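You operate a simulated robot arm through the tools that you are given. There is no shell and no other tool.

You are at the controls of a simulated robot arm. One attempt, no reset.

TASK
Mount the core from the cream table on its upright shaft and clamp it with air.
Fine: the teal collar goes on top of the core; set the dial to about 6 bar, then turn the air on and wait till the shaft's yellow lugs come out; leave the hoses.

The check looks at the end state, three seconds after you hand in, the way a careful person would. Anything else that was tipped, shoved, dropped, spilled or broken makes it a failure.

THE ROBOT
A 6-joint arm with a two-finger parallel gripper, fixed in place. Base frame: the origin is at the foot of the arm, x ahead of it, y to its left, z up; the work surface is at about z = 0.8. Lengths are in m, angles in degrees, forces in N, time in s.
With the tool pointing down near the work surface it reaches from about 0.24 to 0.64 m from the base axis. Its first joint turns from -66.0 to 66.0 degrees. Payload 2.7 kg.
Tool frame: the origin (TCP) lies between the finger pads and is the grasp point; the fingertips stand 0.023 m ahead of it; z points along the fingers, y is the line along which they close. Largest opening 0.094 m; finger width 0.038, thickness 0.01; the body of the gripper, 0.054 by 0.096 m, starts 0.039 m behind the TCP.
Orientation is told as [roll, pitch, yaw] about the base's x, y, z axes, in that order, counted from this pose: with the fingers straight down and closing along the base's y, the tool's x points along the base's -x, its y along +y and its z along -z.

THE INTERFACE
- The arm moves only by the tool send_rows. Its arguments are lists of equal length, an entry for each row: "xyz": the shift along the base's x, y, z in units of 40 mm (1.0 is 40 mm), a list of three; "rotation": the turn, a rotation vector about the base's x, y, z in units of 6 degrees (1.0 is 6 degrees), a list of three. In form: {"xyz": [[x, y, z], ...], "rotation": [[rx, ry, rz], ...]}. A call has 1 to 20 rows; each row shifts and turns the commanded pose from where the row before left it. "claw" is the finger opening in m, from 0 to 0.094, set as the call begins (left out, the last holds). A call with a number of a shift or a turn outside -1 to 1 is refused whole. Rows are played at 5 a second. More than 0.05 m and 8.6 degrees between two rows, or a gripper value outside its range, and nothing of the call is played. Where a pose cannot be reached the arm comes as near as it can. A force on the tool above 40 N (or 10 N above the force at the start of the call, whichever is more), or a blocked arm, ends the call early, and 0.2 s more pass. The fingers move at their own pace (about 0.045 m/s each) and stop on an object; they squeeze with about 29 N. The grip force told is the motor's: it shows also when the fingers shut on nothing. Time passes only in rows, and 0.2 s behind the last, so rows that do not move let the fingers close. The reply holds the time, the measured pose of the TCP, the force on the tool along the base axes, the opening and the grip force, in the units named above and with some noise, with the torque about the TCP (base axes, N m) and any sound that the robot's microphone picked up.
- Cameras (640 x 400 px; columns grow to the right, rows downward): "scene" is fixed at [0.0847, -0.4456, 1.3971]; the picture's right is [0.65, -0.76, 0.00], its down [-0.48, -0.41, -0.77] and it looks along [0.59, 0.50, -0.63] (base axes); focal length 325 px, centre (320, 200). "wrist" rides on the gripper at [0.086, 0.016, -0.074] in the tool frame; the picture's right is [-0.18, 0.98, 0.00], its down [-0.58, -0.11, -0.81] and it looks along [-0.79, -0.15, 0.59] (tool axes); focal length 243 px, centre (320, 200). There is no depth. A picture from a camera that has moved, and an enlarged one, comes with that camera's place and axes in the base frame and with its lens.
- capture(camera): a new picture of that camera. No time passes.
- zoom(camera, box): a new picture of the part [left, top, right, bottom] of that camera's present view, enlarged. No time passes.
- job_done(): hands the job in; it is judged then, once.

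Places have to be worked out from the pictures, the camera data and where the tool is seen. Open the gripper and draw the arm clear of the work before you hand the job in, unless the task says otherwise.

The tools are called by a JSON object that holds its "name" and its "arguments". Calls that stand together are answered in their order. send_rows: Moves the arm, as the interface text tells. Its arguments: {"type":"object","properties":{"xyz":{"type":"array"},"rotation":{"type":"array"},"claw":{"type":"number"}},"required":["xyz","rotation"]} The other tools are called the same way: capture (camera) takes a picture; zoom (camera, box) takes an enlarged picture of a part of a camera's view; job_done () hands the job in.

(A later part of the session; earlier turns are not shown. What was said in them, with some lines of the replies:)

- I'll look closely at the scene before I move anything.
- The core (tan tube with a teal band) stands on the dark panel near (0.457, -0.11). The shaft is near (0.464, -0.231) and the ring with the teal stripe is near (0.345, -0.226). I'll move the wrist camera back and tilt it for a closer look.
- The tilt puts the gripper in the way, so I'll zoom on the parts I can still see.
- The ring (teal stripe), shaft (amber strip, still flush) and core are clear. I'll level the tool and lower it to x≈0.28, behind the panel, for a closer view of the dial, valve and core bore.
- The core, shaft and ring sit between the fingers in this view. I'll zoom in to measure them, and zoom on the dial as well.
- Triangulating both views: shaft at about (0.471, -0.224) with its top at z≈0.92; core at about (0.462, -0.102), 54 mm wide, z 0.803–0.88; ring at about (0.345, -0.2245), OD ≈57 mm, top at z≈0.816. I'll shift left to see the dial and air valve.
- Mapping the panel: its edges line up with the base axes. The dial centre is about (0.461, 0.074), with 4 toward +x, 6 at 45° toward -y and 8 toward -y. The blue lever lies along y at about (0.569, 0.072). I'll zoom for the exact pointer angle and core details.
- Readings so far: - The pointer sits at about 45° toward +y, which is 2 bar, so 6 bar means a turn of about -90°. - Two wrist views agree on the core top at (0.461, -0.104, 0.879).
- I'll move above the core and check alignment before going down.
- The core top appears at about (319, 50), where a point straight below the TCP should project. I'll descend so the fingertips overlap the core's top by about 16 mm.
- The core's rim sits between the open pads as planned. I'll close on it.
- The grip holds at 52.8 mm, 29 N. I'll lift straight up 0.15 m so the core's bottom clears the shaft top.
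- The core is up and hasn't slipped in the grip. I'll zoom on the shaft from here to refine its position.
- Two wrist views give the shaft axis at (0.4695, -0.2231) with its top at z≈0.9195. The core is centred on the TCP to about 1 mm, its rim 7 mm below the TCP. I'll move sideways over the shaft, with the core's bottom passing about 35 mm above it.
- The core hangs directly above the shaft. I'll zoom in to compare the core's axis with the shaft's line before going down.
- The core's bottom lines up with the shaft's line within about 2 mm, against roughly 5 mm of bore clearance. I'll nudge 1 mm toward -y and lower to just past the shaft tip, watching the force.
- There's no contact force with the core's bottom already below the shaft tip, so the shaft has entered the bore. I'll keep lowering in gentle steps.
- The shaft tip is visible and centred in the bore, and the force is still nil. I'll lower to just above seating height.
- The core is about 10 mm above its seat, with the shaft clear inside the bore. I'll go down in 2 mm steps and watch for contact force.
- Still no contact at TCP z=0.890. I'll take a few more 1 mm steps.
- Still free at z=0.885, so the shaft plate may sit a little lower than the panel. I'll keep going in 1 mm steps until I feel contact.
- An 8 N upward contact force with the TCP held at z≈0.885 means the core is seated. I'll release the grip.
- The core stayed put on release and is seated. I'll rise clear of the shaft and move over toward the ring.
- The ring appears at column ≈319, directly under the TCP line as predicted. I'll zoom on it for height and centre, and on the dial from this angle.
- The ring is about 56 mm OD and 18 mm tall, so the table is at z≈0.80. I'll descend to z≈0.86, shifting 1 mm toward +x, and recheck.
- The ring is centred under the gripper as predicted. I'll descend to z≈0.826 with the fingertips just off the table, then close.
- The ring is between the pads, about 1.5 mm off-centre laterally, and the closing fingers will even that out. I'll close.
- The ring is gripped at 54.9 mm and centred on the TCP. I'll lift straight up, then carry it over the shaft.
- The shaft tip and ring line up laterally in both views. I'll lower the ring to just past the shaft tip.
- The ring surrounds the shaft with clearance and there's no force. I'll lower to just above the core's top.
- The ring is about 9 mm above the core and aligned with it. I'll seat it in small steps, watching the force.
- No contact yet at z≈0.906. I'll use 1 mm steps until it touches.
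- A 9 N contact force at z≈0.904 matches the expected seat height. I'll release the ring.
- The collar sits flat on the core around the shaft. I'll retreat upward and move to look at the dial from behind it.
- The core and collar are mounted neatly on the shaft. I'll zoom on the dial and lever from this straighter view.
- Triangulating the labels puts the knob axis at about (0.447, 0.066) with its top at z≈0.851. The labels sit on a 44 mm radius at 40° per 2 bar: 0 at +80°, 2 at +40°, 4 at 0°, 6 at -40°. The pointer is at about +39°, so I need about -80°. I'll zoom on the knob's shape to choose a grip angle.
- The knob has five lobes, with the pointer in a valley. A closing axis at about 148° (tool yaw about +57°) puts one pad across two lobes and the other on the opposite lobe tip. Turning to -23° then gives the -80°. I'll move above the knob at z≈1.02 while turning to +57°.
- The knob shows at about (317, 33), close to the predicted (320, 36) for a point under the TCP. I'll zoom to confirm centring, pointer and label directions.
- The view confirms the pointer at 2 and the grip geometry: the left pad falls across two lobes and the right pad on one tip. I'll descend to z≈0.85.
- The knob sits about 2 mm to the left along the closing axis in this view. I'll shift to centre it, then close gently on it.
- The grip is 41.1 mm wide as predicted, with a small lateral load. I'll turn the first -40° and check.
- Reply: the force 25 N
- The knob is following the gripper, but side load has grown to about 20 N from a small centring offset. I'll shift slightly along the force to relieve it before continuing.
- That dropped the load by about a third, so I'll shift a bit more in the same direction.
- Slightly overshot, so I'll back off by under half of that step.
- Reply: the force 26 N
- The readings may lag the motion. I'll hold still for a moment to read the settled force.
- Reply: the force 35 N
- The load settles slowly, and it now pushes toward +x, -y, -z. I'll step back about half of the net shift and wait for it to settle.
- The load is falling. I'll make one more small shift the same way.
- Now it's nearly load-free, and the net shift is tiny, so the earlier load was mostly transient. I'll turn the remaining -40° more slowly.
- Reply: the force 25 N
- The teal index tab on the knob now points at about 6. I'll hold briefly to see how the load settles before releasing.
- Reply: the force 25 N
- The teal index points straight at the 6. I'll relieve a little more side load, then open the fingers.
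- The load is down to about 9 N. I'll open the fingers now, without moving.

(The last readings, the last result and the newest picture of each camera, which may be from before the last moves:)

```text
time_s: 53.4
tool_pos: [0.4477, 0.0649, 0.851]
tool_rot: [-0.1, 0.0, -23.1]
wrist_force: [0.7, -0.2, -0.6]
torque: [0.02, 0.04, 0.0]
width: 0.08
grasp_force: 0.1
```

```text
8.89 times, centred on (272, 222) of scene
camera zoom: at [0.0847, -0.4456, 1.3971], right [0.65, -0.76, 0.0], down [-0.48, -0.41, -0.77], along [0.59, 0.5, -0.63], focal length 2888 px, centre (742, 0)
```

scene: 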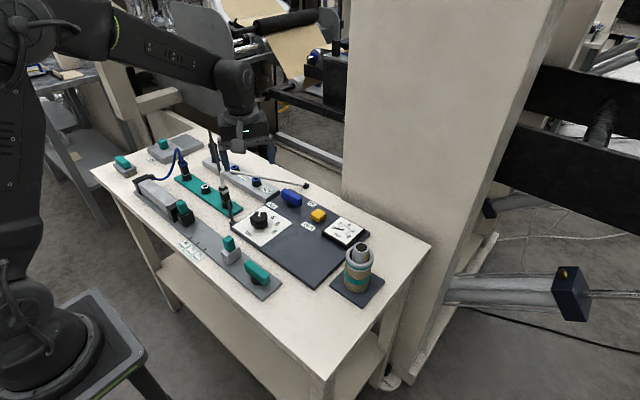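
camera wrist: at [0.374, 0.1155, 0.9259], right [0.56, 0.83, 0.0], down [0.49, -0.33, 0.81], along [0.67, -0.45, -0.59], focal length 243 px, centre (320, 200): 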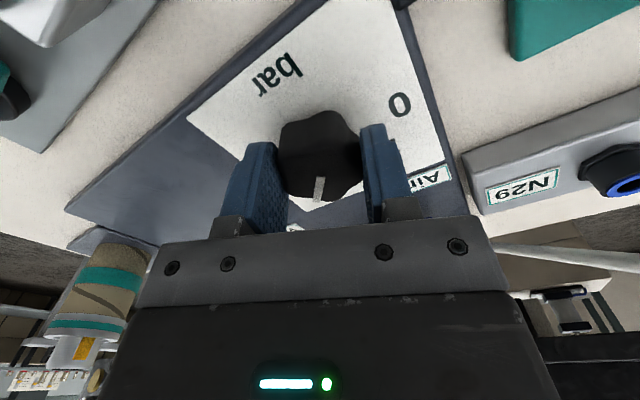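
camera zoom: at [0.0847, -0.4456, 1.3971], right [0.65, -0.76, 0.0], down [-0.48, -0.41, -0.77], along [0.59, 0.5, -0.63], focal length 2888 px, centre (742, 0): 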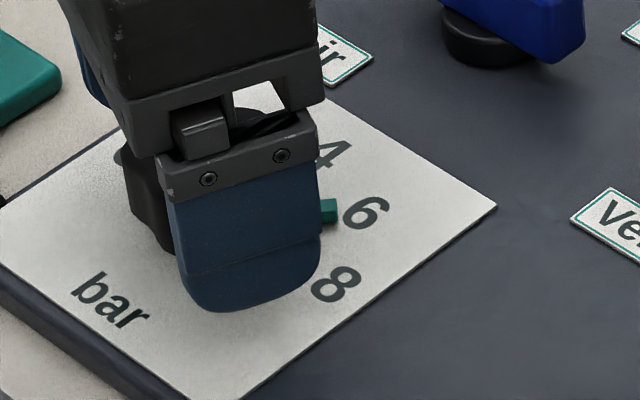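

Released, and the pointer stayed on 6. I'll rise and square the tool to yaw 0 to inspect the dial and blue lever.

{"name": "send_rows", "arguments": {"xyz": [[0, 0, 0.4], [0, 0, 0.8], [0, 0, 0.9], [0, 0, 0.9], [0, 0, 0.8], [-0.3, 0, 0], [-0.3, 0, 0], [-0.3, 0, 0], [-0.3, 0, 0], [0, 0, 0]], "rotation": [[0, 0, 0], [0, 0, 0], [0, 0, 0], [0, 0, 0], [0, 0, 0], [0, 0, 0.96], [0, 0, 0.96], [0, 0, 0.96], [0, 0, 0.96], [0, 0, 0]]}}

{"name": "zoom", "arguments": {"camera": "wrist", "box": [230, 40, 450, 220]}}

{"name": "zoom", "arguments": {"camera": "scene", "box": [230, 170, 350, 250]}}

```text
time_s: 55.6
tool_pos: [0.3994, 0.0657, 1.0029]
tool_rot: [0.0, -0.1, -0.1]
wrist_force: [-0.4, 0.7, 0.1]
torque: [-0.02, 0.0, 0.01]
width: 0.0798
grasp_force: 0.0
```

```text
2.22 times, centred on (340, 130) of wrist
camera zoom: at [0.3131, 0.0832, 1.0782], right [0.18, 0.98, 0.0], down [0.58, -0.11, 0.81], along [0.79, -0.15, -0.59], focal length 539 px, centre (276, 356)
```

zoom: 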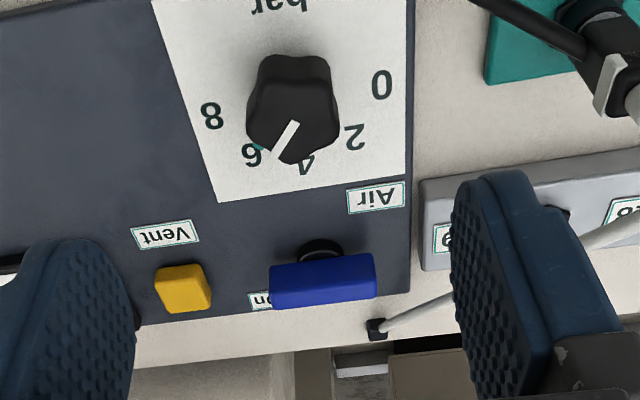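

```text
5.00 times, centred on (290, 210) of scene
camera zoom: at [0.0847, -0.4456, 1.3971], right [0.65, -0.76, 0.0], down [-0.48, -0.41, -0.77], along [0.59, 0.5, -0.63], focal length 1625 px, centre (470, 150)
```

zoom: 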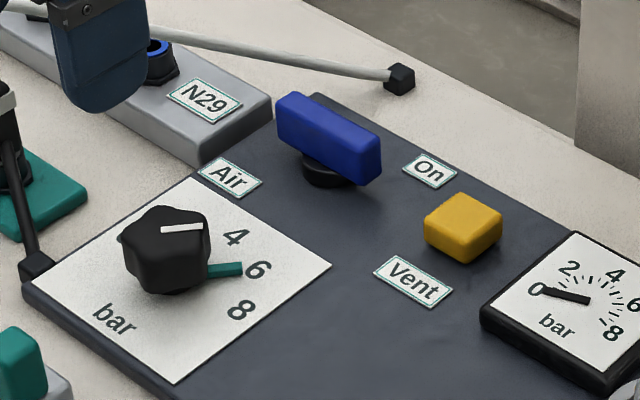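

The dial is set: the teal index is on 6 and the gauge still reads 0. The blue handle's pivot is at about (0.567, 0.067) with its top at z≈0.845, lying along y. "On" is in the quadrant that the -y end sweeps through when turned counter-clockwise. I'll move above it while turning to yaw -90°, so a +90° turn ends at yaw 0.

{"name": "send_rows", "arguments": {"xyz": [[0.2788, 0.0033, 0], [0.2788, 0.0033, 0], [0.2788, 0.0033, 0], [0.2788, 0.0033, 0], [0.2788, 0.0033, 0], [0.2788, 0.0033, 0], [0.2788, 0.0033, 0], [0.2788, 0.0033, 0], [0.2788, 0.0033, 0], [0.2788, 0.0033, 0], [0.2788, 0.0033, 0], [0.2788, 0.0033, 0], [0.2788, 0.0033, 0], [0.2788, 0.0033, 0], [0.2788, 0.0033, 0], [0, 0, 0]], "rotation": [[0, 0, -1], [0, 0, -1], [0, 0, -1], [0, 0, -1], [0, 0, -1], [0, 0, -1], [0, 0, -1], [0, 0, -1], [0, 0, -1], [0, 0, -1], [0, 0, -1], [0, 0, -1], [0, 0, -1], [0, 0, -1], [0, 0, -1], [0, 0, 0]]}}

{"name": "capture", "arguments": {"camera": "wrist"}}

{"name": "capture", "arguments": {"camera": "scene"}}

```text
time_s: 59.0
tool_pos: [0.5678, 0.0676, 1.004]
tool_rot: [0.0, -0.1, -90.3]
wrist_force: [-0.3, -0.3, -0.4]
torque: [0.02, 0.0, 0.0]
width: 0.0804
grasp_force: 0.0
```

```text
taken
camera wrist: at [0.5837, 0.1548, 1.0787], right [0.98, -0.19, 0.0], down [-0.11, -0.58, 0.81], along [-0.15, -0.79, -0.59], focal length 243 px, centre (320, 200)
```

wrist: 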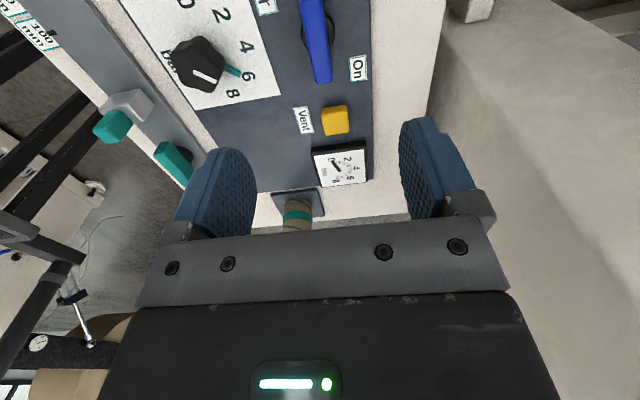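

```text
taken
```

scene: 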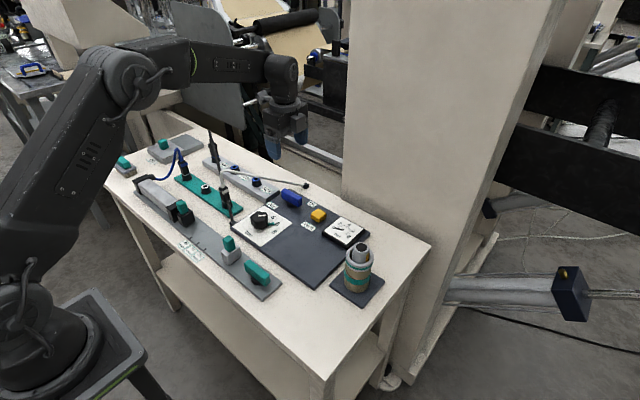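

The dial clearly shows the teal index on 6. I'll zoom on the lever to check its alignment under the tool.

{"name": "zoom", "arguments": {"camera": "wrist", "box": [160, 0, 400, 150]}}

{"name": "zoom", "arguments": {"camera": "wrist", "box": [280, 0, 380, 100]}}

```text
2.67 times, centred on (280, 75) of wrist
camera zoom: at [0.5837, 0.1548, 1.0787], right [0.98, -0.19, 0.0], down [-0.11, -0.58, 0.81], along [-0.15, -0.79, -0.59], focal length 647 px, centre (427, 533)
```

zoom: 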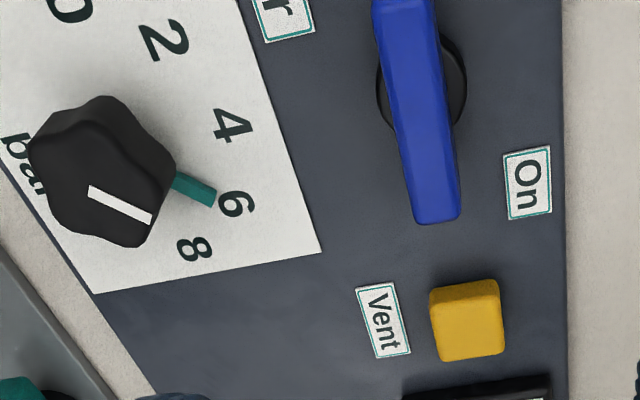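

```text
4.00 times, centred on (330, 50) of wrist
camera zoom: at [0.5837, 0.1548, 1.0787], right [0.98, -0.19, 0.0], down [-0.11, -0.58, 0.81], along [-0.15, -0.79, -0.59], focal length 970 px, centre (280, 800)
```

zoom: 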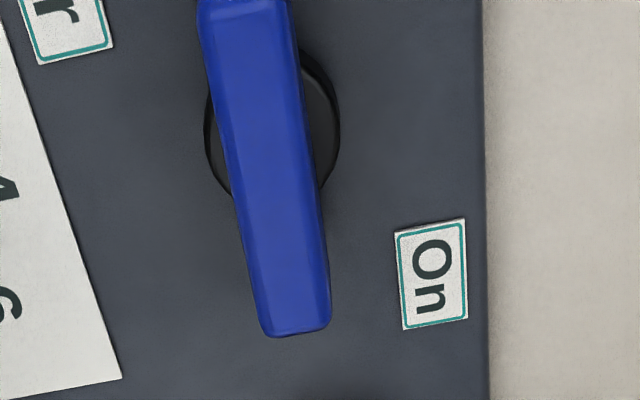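

The pivot is at about (0.5675, 0.069) and the handle is about 20 mm wide, directly under the pads' closing axis. I'll shift 1.5 mm toward +y and descend in stages.

{"name": "send_rows", "arguments": {"xyz": [[0, 0.035, -0.7], [0, 0, -0.8], [0, 0, -0.8], [0, 0, -0.7], [0, 0, 0]], "rotation": [[0, 0, 0], [0, 0, 0], [0, 0, 0], [0, 0, 0], [0, 0, 0]]}}

{"name": "zoom", "arguments": {"camera": "wrist", "box": [190, 0, 450, 230]}}

{"name": "zoom", "arguments": {"camera": "scene", "box": [230, 130, 350, 230]}}

```text
time_s: 60.2
tool_pos: [0.5687, 0.0695, 0.884]
tool_rot: [-0.1, 0.0, -90.1]
wrist_force: [-0.1, -0.1, -0.5]
torque: [0.0, 0.04, -0.03]
width: 0.0803
grasp_force: 0.0
```

```text
1.74 times, centred on (320, 115) of wrist
camera zoom: at [0.5839, 0.1559, 0.958], right [0.98, -0.19, 0.0], down [-0.11, -0.58, 0.81], along [-0.15, -0.79, -0.59], focal length 422 px, centre (320, 348)
```

zoom: 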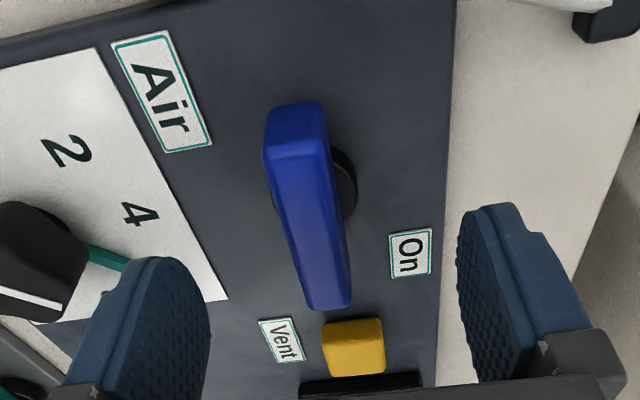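

```text
4.00 times, centred on (290, 180) of scene
camera zoom: at [0.0847, -0.4456, 1.3971], right [0.65, -0.76, 0.0], down [-0.48, -0.41, -0.77], along [0.59, 0.5, -0.63], focal length 1300 px, centre (440, 280)
```

zoom: 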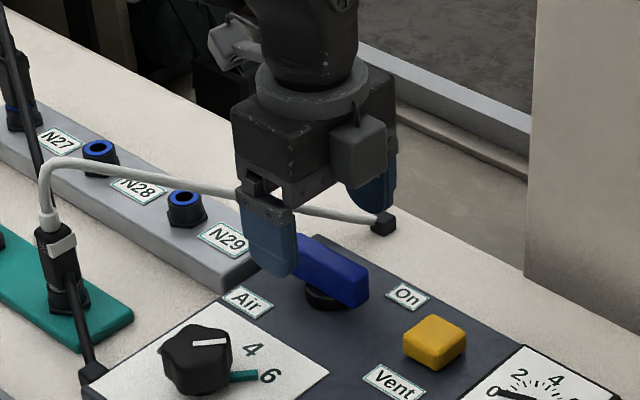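

The handle is asymmetric, with its longer arm toward -y, and the pivot is at y≈0.070. I'll nudge to the pivot and descend so the tips sit just above the pivot disc.

{"name": "send_rows", "arguments": {"xyz": [[-0.02, 0.02, -0.35], [0, 0, -0.25], [0, 0, -0.175], [0, 0, 0]], "rotation": [[0, 0, 0], [0, 0, 0], [0, 0, 0], [0, 0, 0]]}}

{"name": "zoom", "arguments": {"camera": "wrist", "box": [190, 0, 450, 230]}}

{"name": "zoom", "arguments": {"camera": "scene", "box": [250, 150, 350, 230]}}

```text
time_s: 61.2
tool_pos: [0.5667, 0.0682, 0.8541]
tool_rot: [0.0, 0.1, -90.1]
wrist_force: [0.4, 0.0, 0.9]
torque: [0.01, 0.0, 0.01]
width: 0.0801
grasp_force: 0.0
```

```text
1.74 times, centred on (320, 115) of wrist
camera zoom: at [0.5825, 0.1567, 0.927], right [0.98, -0.19, 0.0], down [-0.11, -0.58, 0.81], along [-0.15, -0.79, -0.59], focal length 422 px, centre (320, 348)
```

zoom: 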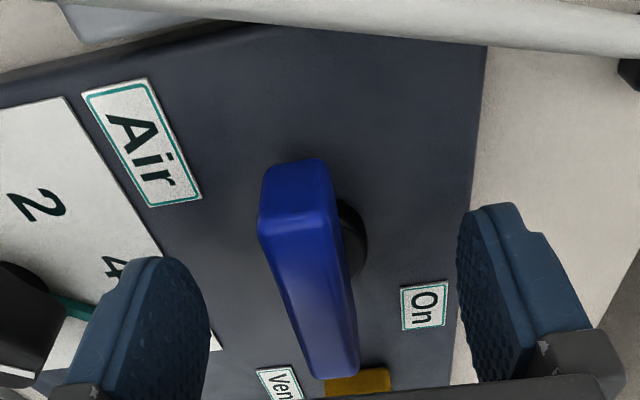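

```text
5.00 times, centred on (300, 190) of scene
camera zoom: at [0.0847, -0.4456, 1.3971], right [0.65, -0.76, 0.0], down [-0.48, -0.41, -0.77], along [0.59, 0.5, -0.63], focal length 1625 px, centre (420, 250)
```

zoom: 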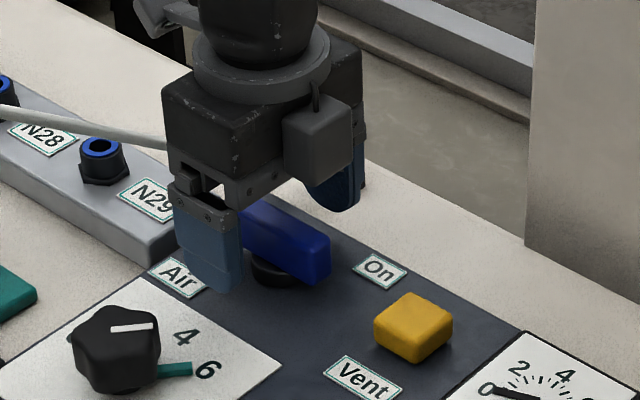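

The white hose passes at z≈0.85–0.90 close to where the wrist camera would sweep if I turned with this grip. I'll back out upward instead, return to yaw 0 (camera away from the hose), close the fingers, and push the handle round from its long end.

{"name": "send_rows", "arguments": {"xyz": [[0, 0, 0.5], [0, 0, 0.9], [0, 0, 0.9], [0, 0, 0.9], [0, 0, 0.6]], "rotation": [[0, 0, 0], [0, 0, 0], [0, 0, 0], [0, 0, 0], [0, 0, 0]]}}

{"name": "send_rows", "arguments": {"xyz": [[-0.0645, -0.048, 0], [-0.0645, -0.048, 0], [-0.0645, -0.048, 0], [-0.0645, -0.048, 0], [-0.0645, -0.048, 0], [-0.0645, -0.048, 0], [-0.0645, -0.048, 0], [-0.0645, -0.048, 0], [-0.0645, -0.048, 0], [-0.0645, -0.048, 0], [-0.0645, -0.048, 0], [-0.0645, -0.048, 0], [-0.0645, -0.048, 0], [-0.0645, -0.048, 0], [-0.0645, -0.048, 0], [0, 0, 0]], "rotation": [[0, 0, 1], [0, 0, 1], [0, 0, 1], [0, 0, 1], [0, 0, 1], [0, 0, 1], [0, 0, 1], [0, 0, 1], [0, 0, 1], [0, 0, 1], [0, 0, 1], [0, 0, 1], [0, 0, 1], [0, 0, 1], [0, 0, 1], [0, 0, 0]], "claw": 0.0}}

{"name": "zoom", "arguments": {"camera": "wrist", "box": [200, 0, 460, 230]}}

{"name": "zoom", "arguments": {"camera": "scene", "box": [230, 120, 390, 290]}}

```text
time_s: 62.4
tool_pos: [0.5654, 0.0689, 1.004]
tool_rot: [0.0, 0.0, -90.1]
wrist_force: [-0.6, 0.4, 0.1]
torque: [-0.01, 0.0, 0.01]
width: 0.0799
grasp_force: 0.1
```

```text
time_s: 65.8
tool_pos: [0.5283, 0.0405, 1.0051]
tool_rot: [0.1, 0.0, 0.0]
wrist_force: [0.2, -0.1, 0.0]
torque: [-0.01, -0.02, 0.01]
width: 0.0
grasp_force: 28.7
```

```text
1.74 times, centred on (330, 115) of wrist
camera zoom: at [0.4406, 0.0581, 1.0792], right [0.18, 0.98, 0.0], down [0.58, -0.11, 0.81], along [0.79, -0.15, -0.59], focal length 422 px, centre (303, 348)
```

zoom: 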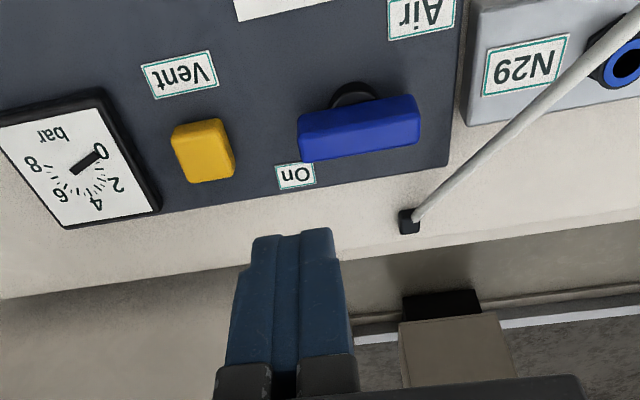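

```text
2.35 times, centred on (310, 205) of scene
camera zoom: at [0.0847, -0.4456, 1.3971], right [0.65, -0.76, 0.0], down [-0.48, -0.41, -0.77], along [0.59, 0.5, -0.63], focal length 765 px, centre (344, 188)
```

zoom: 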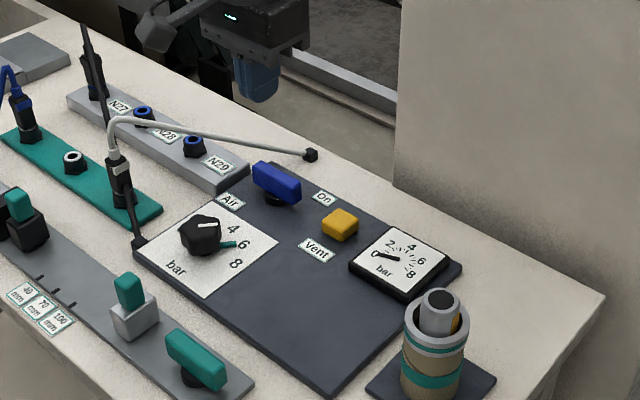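

With the fingers closed at yaw 0, this view gives the handle as y∈[0.032, 0.101] around a pivot at about (0.567, 0.067). I'll lower the closed fingers beside the -y arm, on its -x side with a 10 mm gap.

{"name": "send_rows", "arguments": {"xyz": [[0, -0.225, -0.6], [0, 0, -0.8], [0, 0, -0.8], [0, 0, -0.8], [0, 0, -0.5], [0, 0, -0.25], [0, 0, 0]], "rotation": [[0, 0, 0], [0, 0, 0], [0, 0, 0], [0, 0, 0], [0, 0, 0], [0, 0, 0], [0, 0, 0]]}}

{"name": "capture", "arguments": {"camera": "wrist"}}

{"name": "zoom", "arguments": {"camera": "scene", "box": [230, 130, 370, 240]}}

```text
time_s: 67.4
tool_pos: [0.5284, 0.0322, 0.8535]
tool_rot: [0.0, 0.1, -0.1]
wrist_force: [-0.3, 0.1, -0.6]
torque: [0.0, -0.01, -0.01]
width: 0.0002
grasp_force: 29.1
```

```text
taken
camera wrist: at [0.4411, 0.0497, 0.9282], right [0.19, 0.98, 0.0], down [0.58, -0.11, 0.81], along [0.79, -0.15, -0.59], focal length 243 px, centre (320, 200)
```

wrist: 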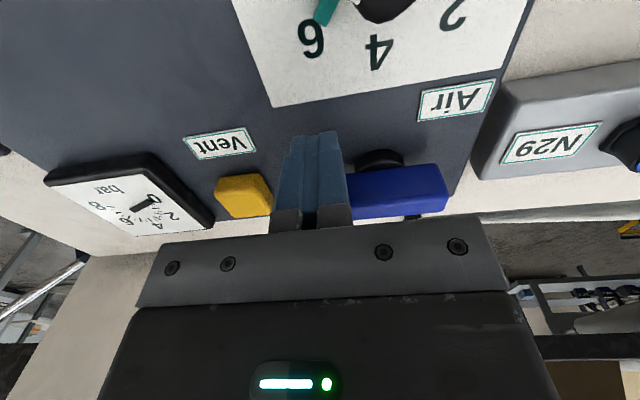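

```text
3.64 times, centred on (300, 185) of scene
camera zoom: at [0.0847, -0.4456, 1.3971], right [0.65, -0.76, 0.0], down [-0.48, -0.41, -0.77], along [0.59, 0.5, -0.63], focal length 1182 px, centre (393, 254)
```

zoom: 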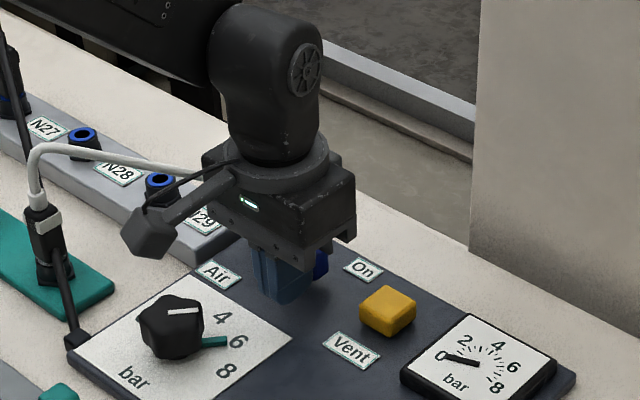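

The fingers are beside the handle with no contact. I'll push along an arc toward +x, with the contact point about 26 mm from the pivot, for the first ~45°.

{"name": "send_rows", "arguments": {"xyz": [[0.12, 0, 0], [0.12, 0, 0], [0.09, -0.02, 0], [0.09, -0.02, 0], [0.09, 0, 0], [0.09, 0.005, 0], [0.088, 0.025, 0], [0.088, 0.025, 0], [0, 0, 0]], "rotation": [[0, 0, 0], [0, 0, 0], [0, 0, 0], [0, 0, 0], [0, 0, 0], [0, 0, 0], [0, 0, 0], [0, 0, 0], [0, 0, 0]]}}

{"name": "capture", "arguments": {"camera": "wrist"}}

{"name": "zoom", "arguments": {"camera": "scene", "box": [230, 130, 370, 240]}}

```text
time_s: 69.4
tool_pos: [0.5593, 0.0323, 0.8547]
tool_rot: [0.0, 0.0, 0.0]
wrist_force: [-0.5, -1.2, 0.4]
torque: [0.01, 0.03, -0.02]
width: 0.0001
grasp_force: 29.0
```

```text
taken
camera wrist: at [0.472, 0.0501, 0.9292], right [0.19, 0.98, 0.0], down [0.58, -0.11, 0.81], along [0.79, -0.15, -0.59], focal length 243 px, centre (320, 200)
```

wrist: 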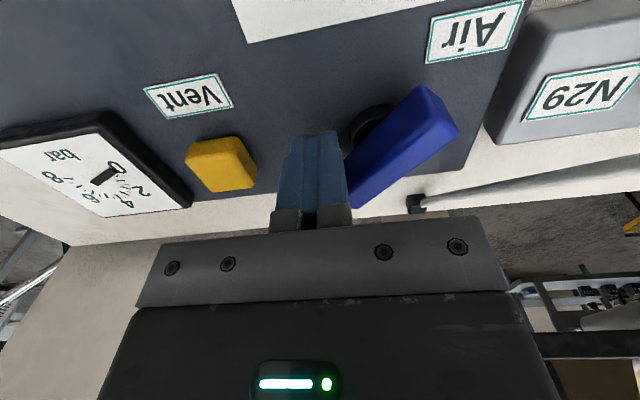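

```text
3.64 times, centred on (300, 185) of scene
camera zoom: at [0.0847, -0.4456, 1.3971], right [0.65, -0.76, 0.0], down [-0.48, -0.41, -0.77], along [0.59, 0.5, -0.63], focal length 1182 px, centre (393, 254)
```

zoom: 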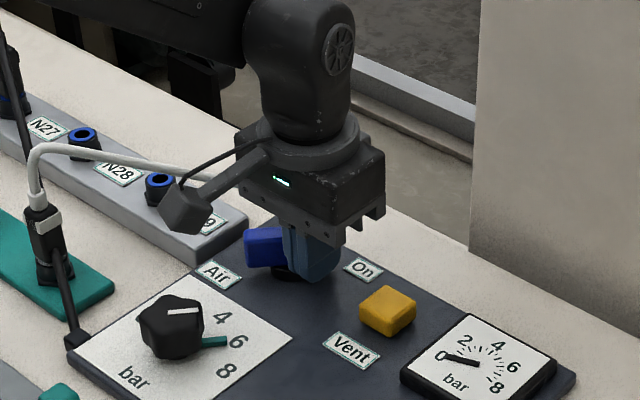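

The handle turned freely counter-clockwise to about 40°. I'll continue the arc toward 90°.

{"name": "send_rows", "arguments": {"xyz": [[0.078, 0.047, 0], [0.078, 0.047, 0], [0.063, 0.066, 0], [0.063, 0.066, 0], [0.044, 0.08, 0], [0.044, 0.08, 0], [0, 0, 0], [0, 0, 0]], "rotation": [[0, 0, 0], [0, 0, 0], [0, 0, 0], [0, 0, 0], [0, 0, 0], [0, 0, 0], [0, 0, 0], [0, 0, 0]]}}

{"name": "capture", "arguments": {"camera": "wrist"}}

{"name": "zoom", "arguments": {"camera": "scene", "box": [230, 130, 370, 260]}}

```text
time_s: 71.2
tool_pos: [0.5726, 0.0472, 0.8547]
tool_rot: [0.0, 0.0, -0.1]
wrist_force: [-8.7, -10.4, 3.7]
torque: [-0.09, 0.19, 0.26]
width: 0.0
grasp_force: 29.4
```

```text
taken
camera wrist: at [0.4865, 0.0645, 0.9292], right [0.19, 0.98, 0.0], down [0.58, -0.11, 0.81], along [0.79, -0.15, -0.59], focal length 243 px, centre (320, 200)
```

wrist: 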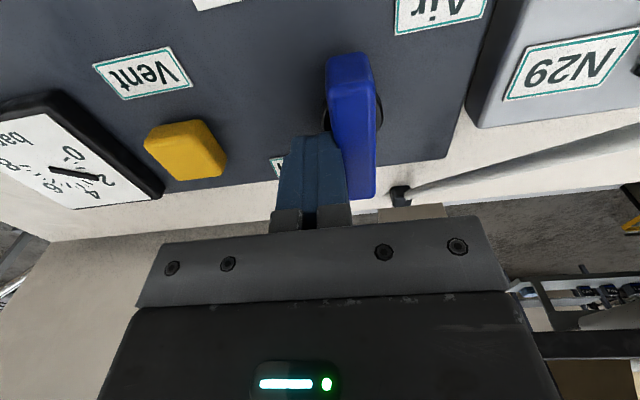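

```text
3.08 times, centred on (300, 195) of scene
camera zoom: at [0.0845, -0.4458, 1.397], right [0.65, -0.76, 0.0], down [-0.48, -0.41, -0.77], along [0.59, 0.5, -0.63], focal length 1000 px, centre (382, 215)
```

zoom: 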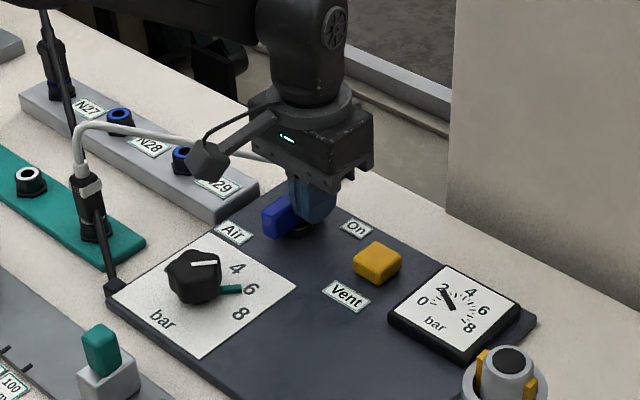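

The gauge is climbing (about 2) and the yellow lugs are coming out. The 10 N counter-force suggests the handle is at its stop. I'll hold here and let the pressure build.

{"name": "send_rows", "arguments": {"xyz": [[0, 0, 0], [0, 0, 0], [0, 0, 0], [0, 0, 0], [0, 0, 0], [0, 0, 0], [0, 0, 0], [0, 0, 0], [0, 0, 0], [0, 0, 0]], "rotation": [[0, 0, 0], [0, 0, 0], [0, 0, 0], [0, 0, 0], [0, 0, 0], [0, 0, 0], [0, 0, 0], [0, 0, 0], [0, 0, 0], [0, 0, 0]]}}

{"name": "zoom", "arguments": {"camera": "scene", "box": [260, 170, 400, 300]}}

{"name": "zoom", "arguments": {"camera": "wrist", "box": [250, 20, 450, 230]}}

```text
time_s: 73.4
tool_pos: [0.5734, 0.0467, 0.8542]
tool_rot: [0.1, -0.1, -0.1]
wrist_force: [-7.9, -20.0, -1.3]
torque: [-0.27, 0.09, 0.29]
width: 0.0
grasp_force: 29.1
```

```text
3.08 times, centred on (330, 235) of scene
camera zoom: at [0.0846, -0.446, 1.397], right [0.65, -0.76, 0.0], down [-0.48, -0.41, -0.77], along [0.59, 0.5, -0.63], focal length 1000 px, centre (289, 92)
```

zoom: 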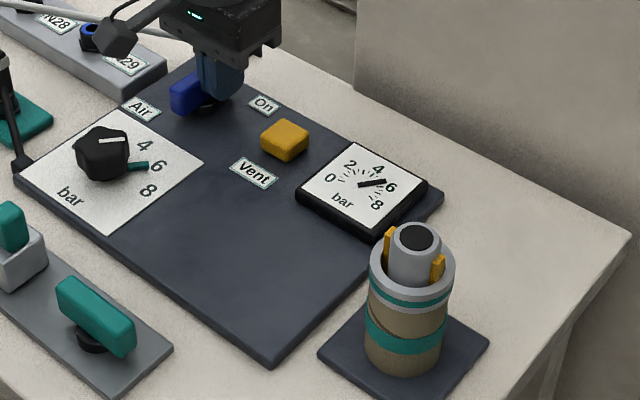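

```text
1.90 times, centred on (350, 125) of wrist
camera zoom: at [0.4868, 0.0646, 0.929], right [0.19, 0.98, 0.0], down [0.58, -0.11, 0.81], along [0.79, -0.15, -0.59], focal length 462 px, centre (263, 343)
```

zoom: 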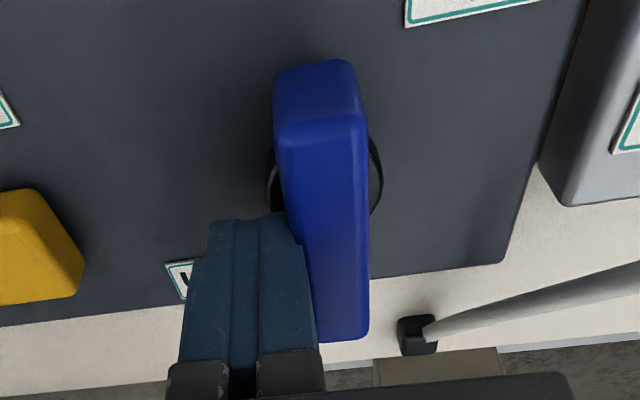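

The gauge needle is approaching 6 and both lugs are out. I'll back the fingers off from the handle, toward -y, and then rise.

{"name": "send_rows", "arguments": {"xyz": [[0, -0.05, 0], [0, -0.1, 0], [0, -0.05, 0], [0, 0, 0.3], [0, 0, 0.7], [0, 0, 0.9], [0, 0, 0.9], [0, 0, 0.8], [0, 0, 0]], "rotation": [[0, 0, 0], [0, 0, 0], [0, 0, 0], [0, 0, 0], [0, 0, 0], [0, 0, 0], [0, 0, 0], [0, 0, 0], [0, 0, 0]]}}

{"name": "zoom", "arguments": {"camera": "scene", "box": [320, 220, 400, 300]}}

{"name": "zoom", "arguments": {"camera": "scene", "box": [230, 170, 370, 260]}}

```text
time_s: 75.4
tool_pos: [0.574, 0.0413, 0.9986]
tool_rot: [0.0, 0.0, -0.1]
wrist_force: [-0.3, -0.8, 0.0]
torque: [0.01, 0.03, 0.02]
width: 0.0
grasp_force: 29.3
```

```text
5.00 times, centred on (360, 260) of scene
camera zoom: at [0.0847, -0.4456, 1.3971], right [0.65, -0.76, 0.0], down [-0.48, -0.41, -0.77], along [0.59, 0.5, -0.63], focal length 1625 px, centre (120, -100)
```

zoom: 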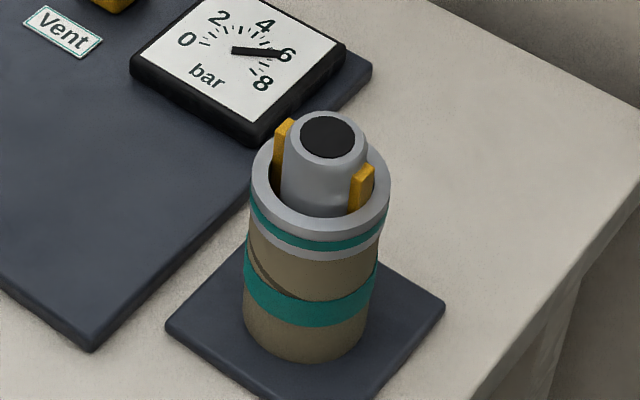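

```text
4.44 times, centred on (300, 215) of scene
camera zoom: at [0.0847, -0.4456, 1.3971], right [0.65, -0.76, 0.0], down [-0.48, -0.41, -0.77], along [0.59, 0.5, -0.63], focal length 1444 px, centre (409, 133)
```

zoom: 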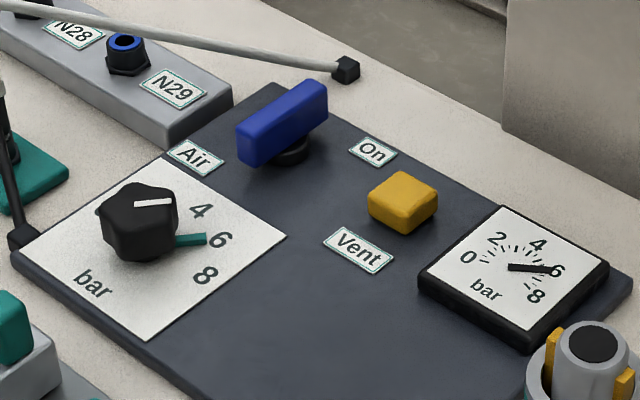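

The gauge reads 6 bar, the lugs are out, the handle is at "On", and the core and collar are seated. I'll open the gripper and draw the arm up and back, clear of the work.

{"name": "send_rows", "arguments": {"xyz": [[0, 0, 0.8], [-0.3, 0, 0.8], [-0.8, 0, 0.5], [-0.9, 0, 0.3], [-0.9, 0, 0.2], [-0.9, 0, 0], [-0.9, 0, 0], [0, 0, 0], [0, 0, 0]], "rotation": [[0, 0, 0], [0, 0, 0], [0, 0, 0], [0, 0, 0], [0, 0, 0], [0, 0, 0], [0, 0, 0], [0, 0, 0], [0, 0, 0]], "claw": 0.094}}

{"name": "capture", "arguments": {"camera": "scene"}}

{"name": "zoom", "arguments": {"camera": "scene", "box": [230, 170, 410, 310]}}

{"name": "capture", "arguments": {"camera": "wrist"}}

```text
time_s: 77.4
tool_pos: [0.3858, 0.0399, 1.1033]
tool_rot: [0.0, 0.0, -0.1]
wrist_force: [0.0, 0.6, -0.8]
torque: [0.0, 0.01, 0.01]
width: 0.0941
grasp_force: 0.0
```

```text
taken
```

scene: 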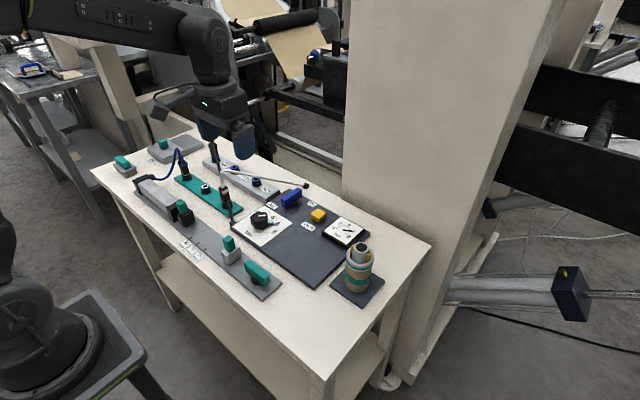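

```text
2.86 times, centred on (320, 240) of scene
camera zoom: at [0.0847, -0.4456, 1.3971], right [0.65, -0.76, 0.0], down [-0.48, -0.41, -0.77], along [0.59, 0.5, -0.63], focal length 928 px, centre (320, 86)
```

zoom: 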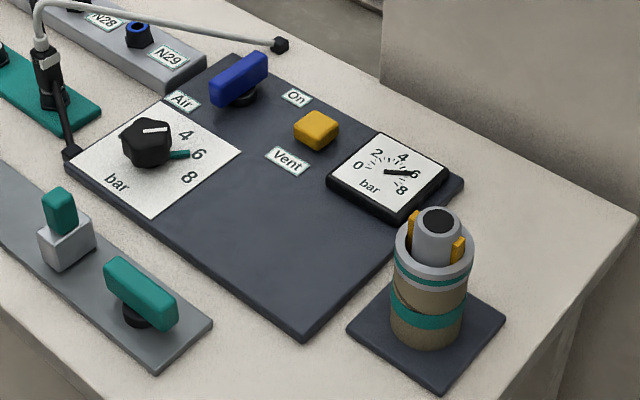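

```text
taken
camera wrist: at [0.2986, 0.0576, 1.1769], right [0.19, 0.98, 0.0], down [0.58, -0.11, 0.81], along [0.79, -0.15, -0.59], focal length 243 px, centre (320, 200)
```

wrist: 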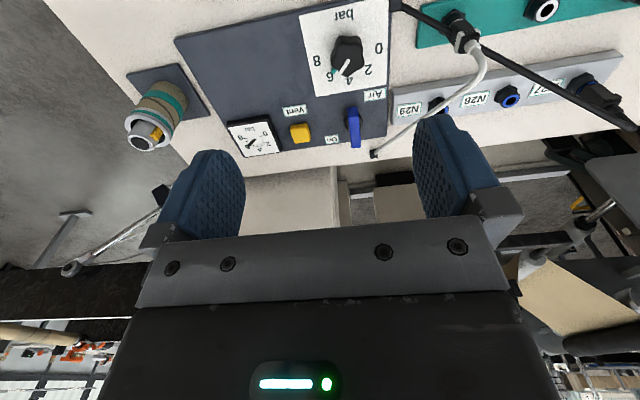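

The core is on the shaft with the teal collar on top and the yellow lugs out. The dial index and gauge both read about 6 bar, the air handle is on, and the hoses and everything else look undisturbed. The gripper is open and clear, so I'm handing the job in.

{"name": "job_done", "arguments": {}}

```text
The job is handed in.
```

The core is mounted on its upright shaft and clamped with air, and I've handed the job in; no result has come back yet.

- **Core and collar:** the core is seated on the shaft, and the teal collar sits flat on top of it.
- **Pressure:** the dial index points at 6, and the gauge reads about 6 bar.
- **Air:** the blue handle is turned to On, and the shaft's yellow lugs came out as the pressure rose.
- **Surroundings:** I left the hoses alone, and the last pictures show nothing else moved or tipped.

I first meant to turn the air handle in the gripper. The wrist camera would have swung close to the white hose, so I pushed the handle round with closed fingers instead. The gripper is open and the arm is clear of the work.
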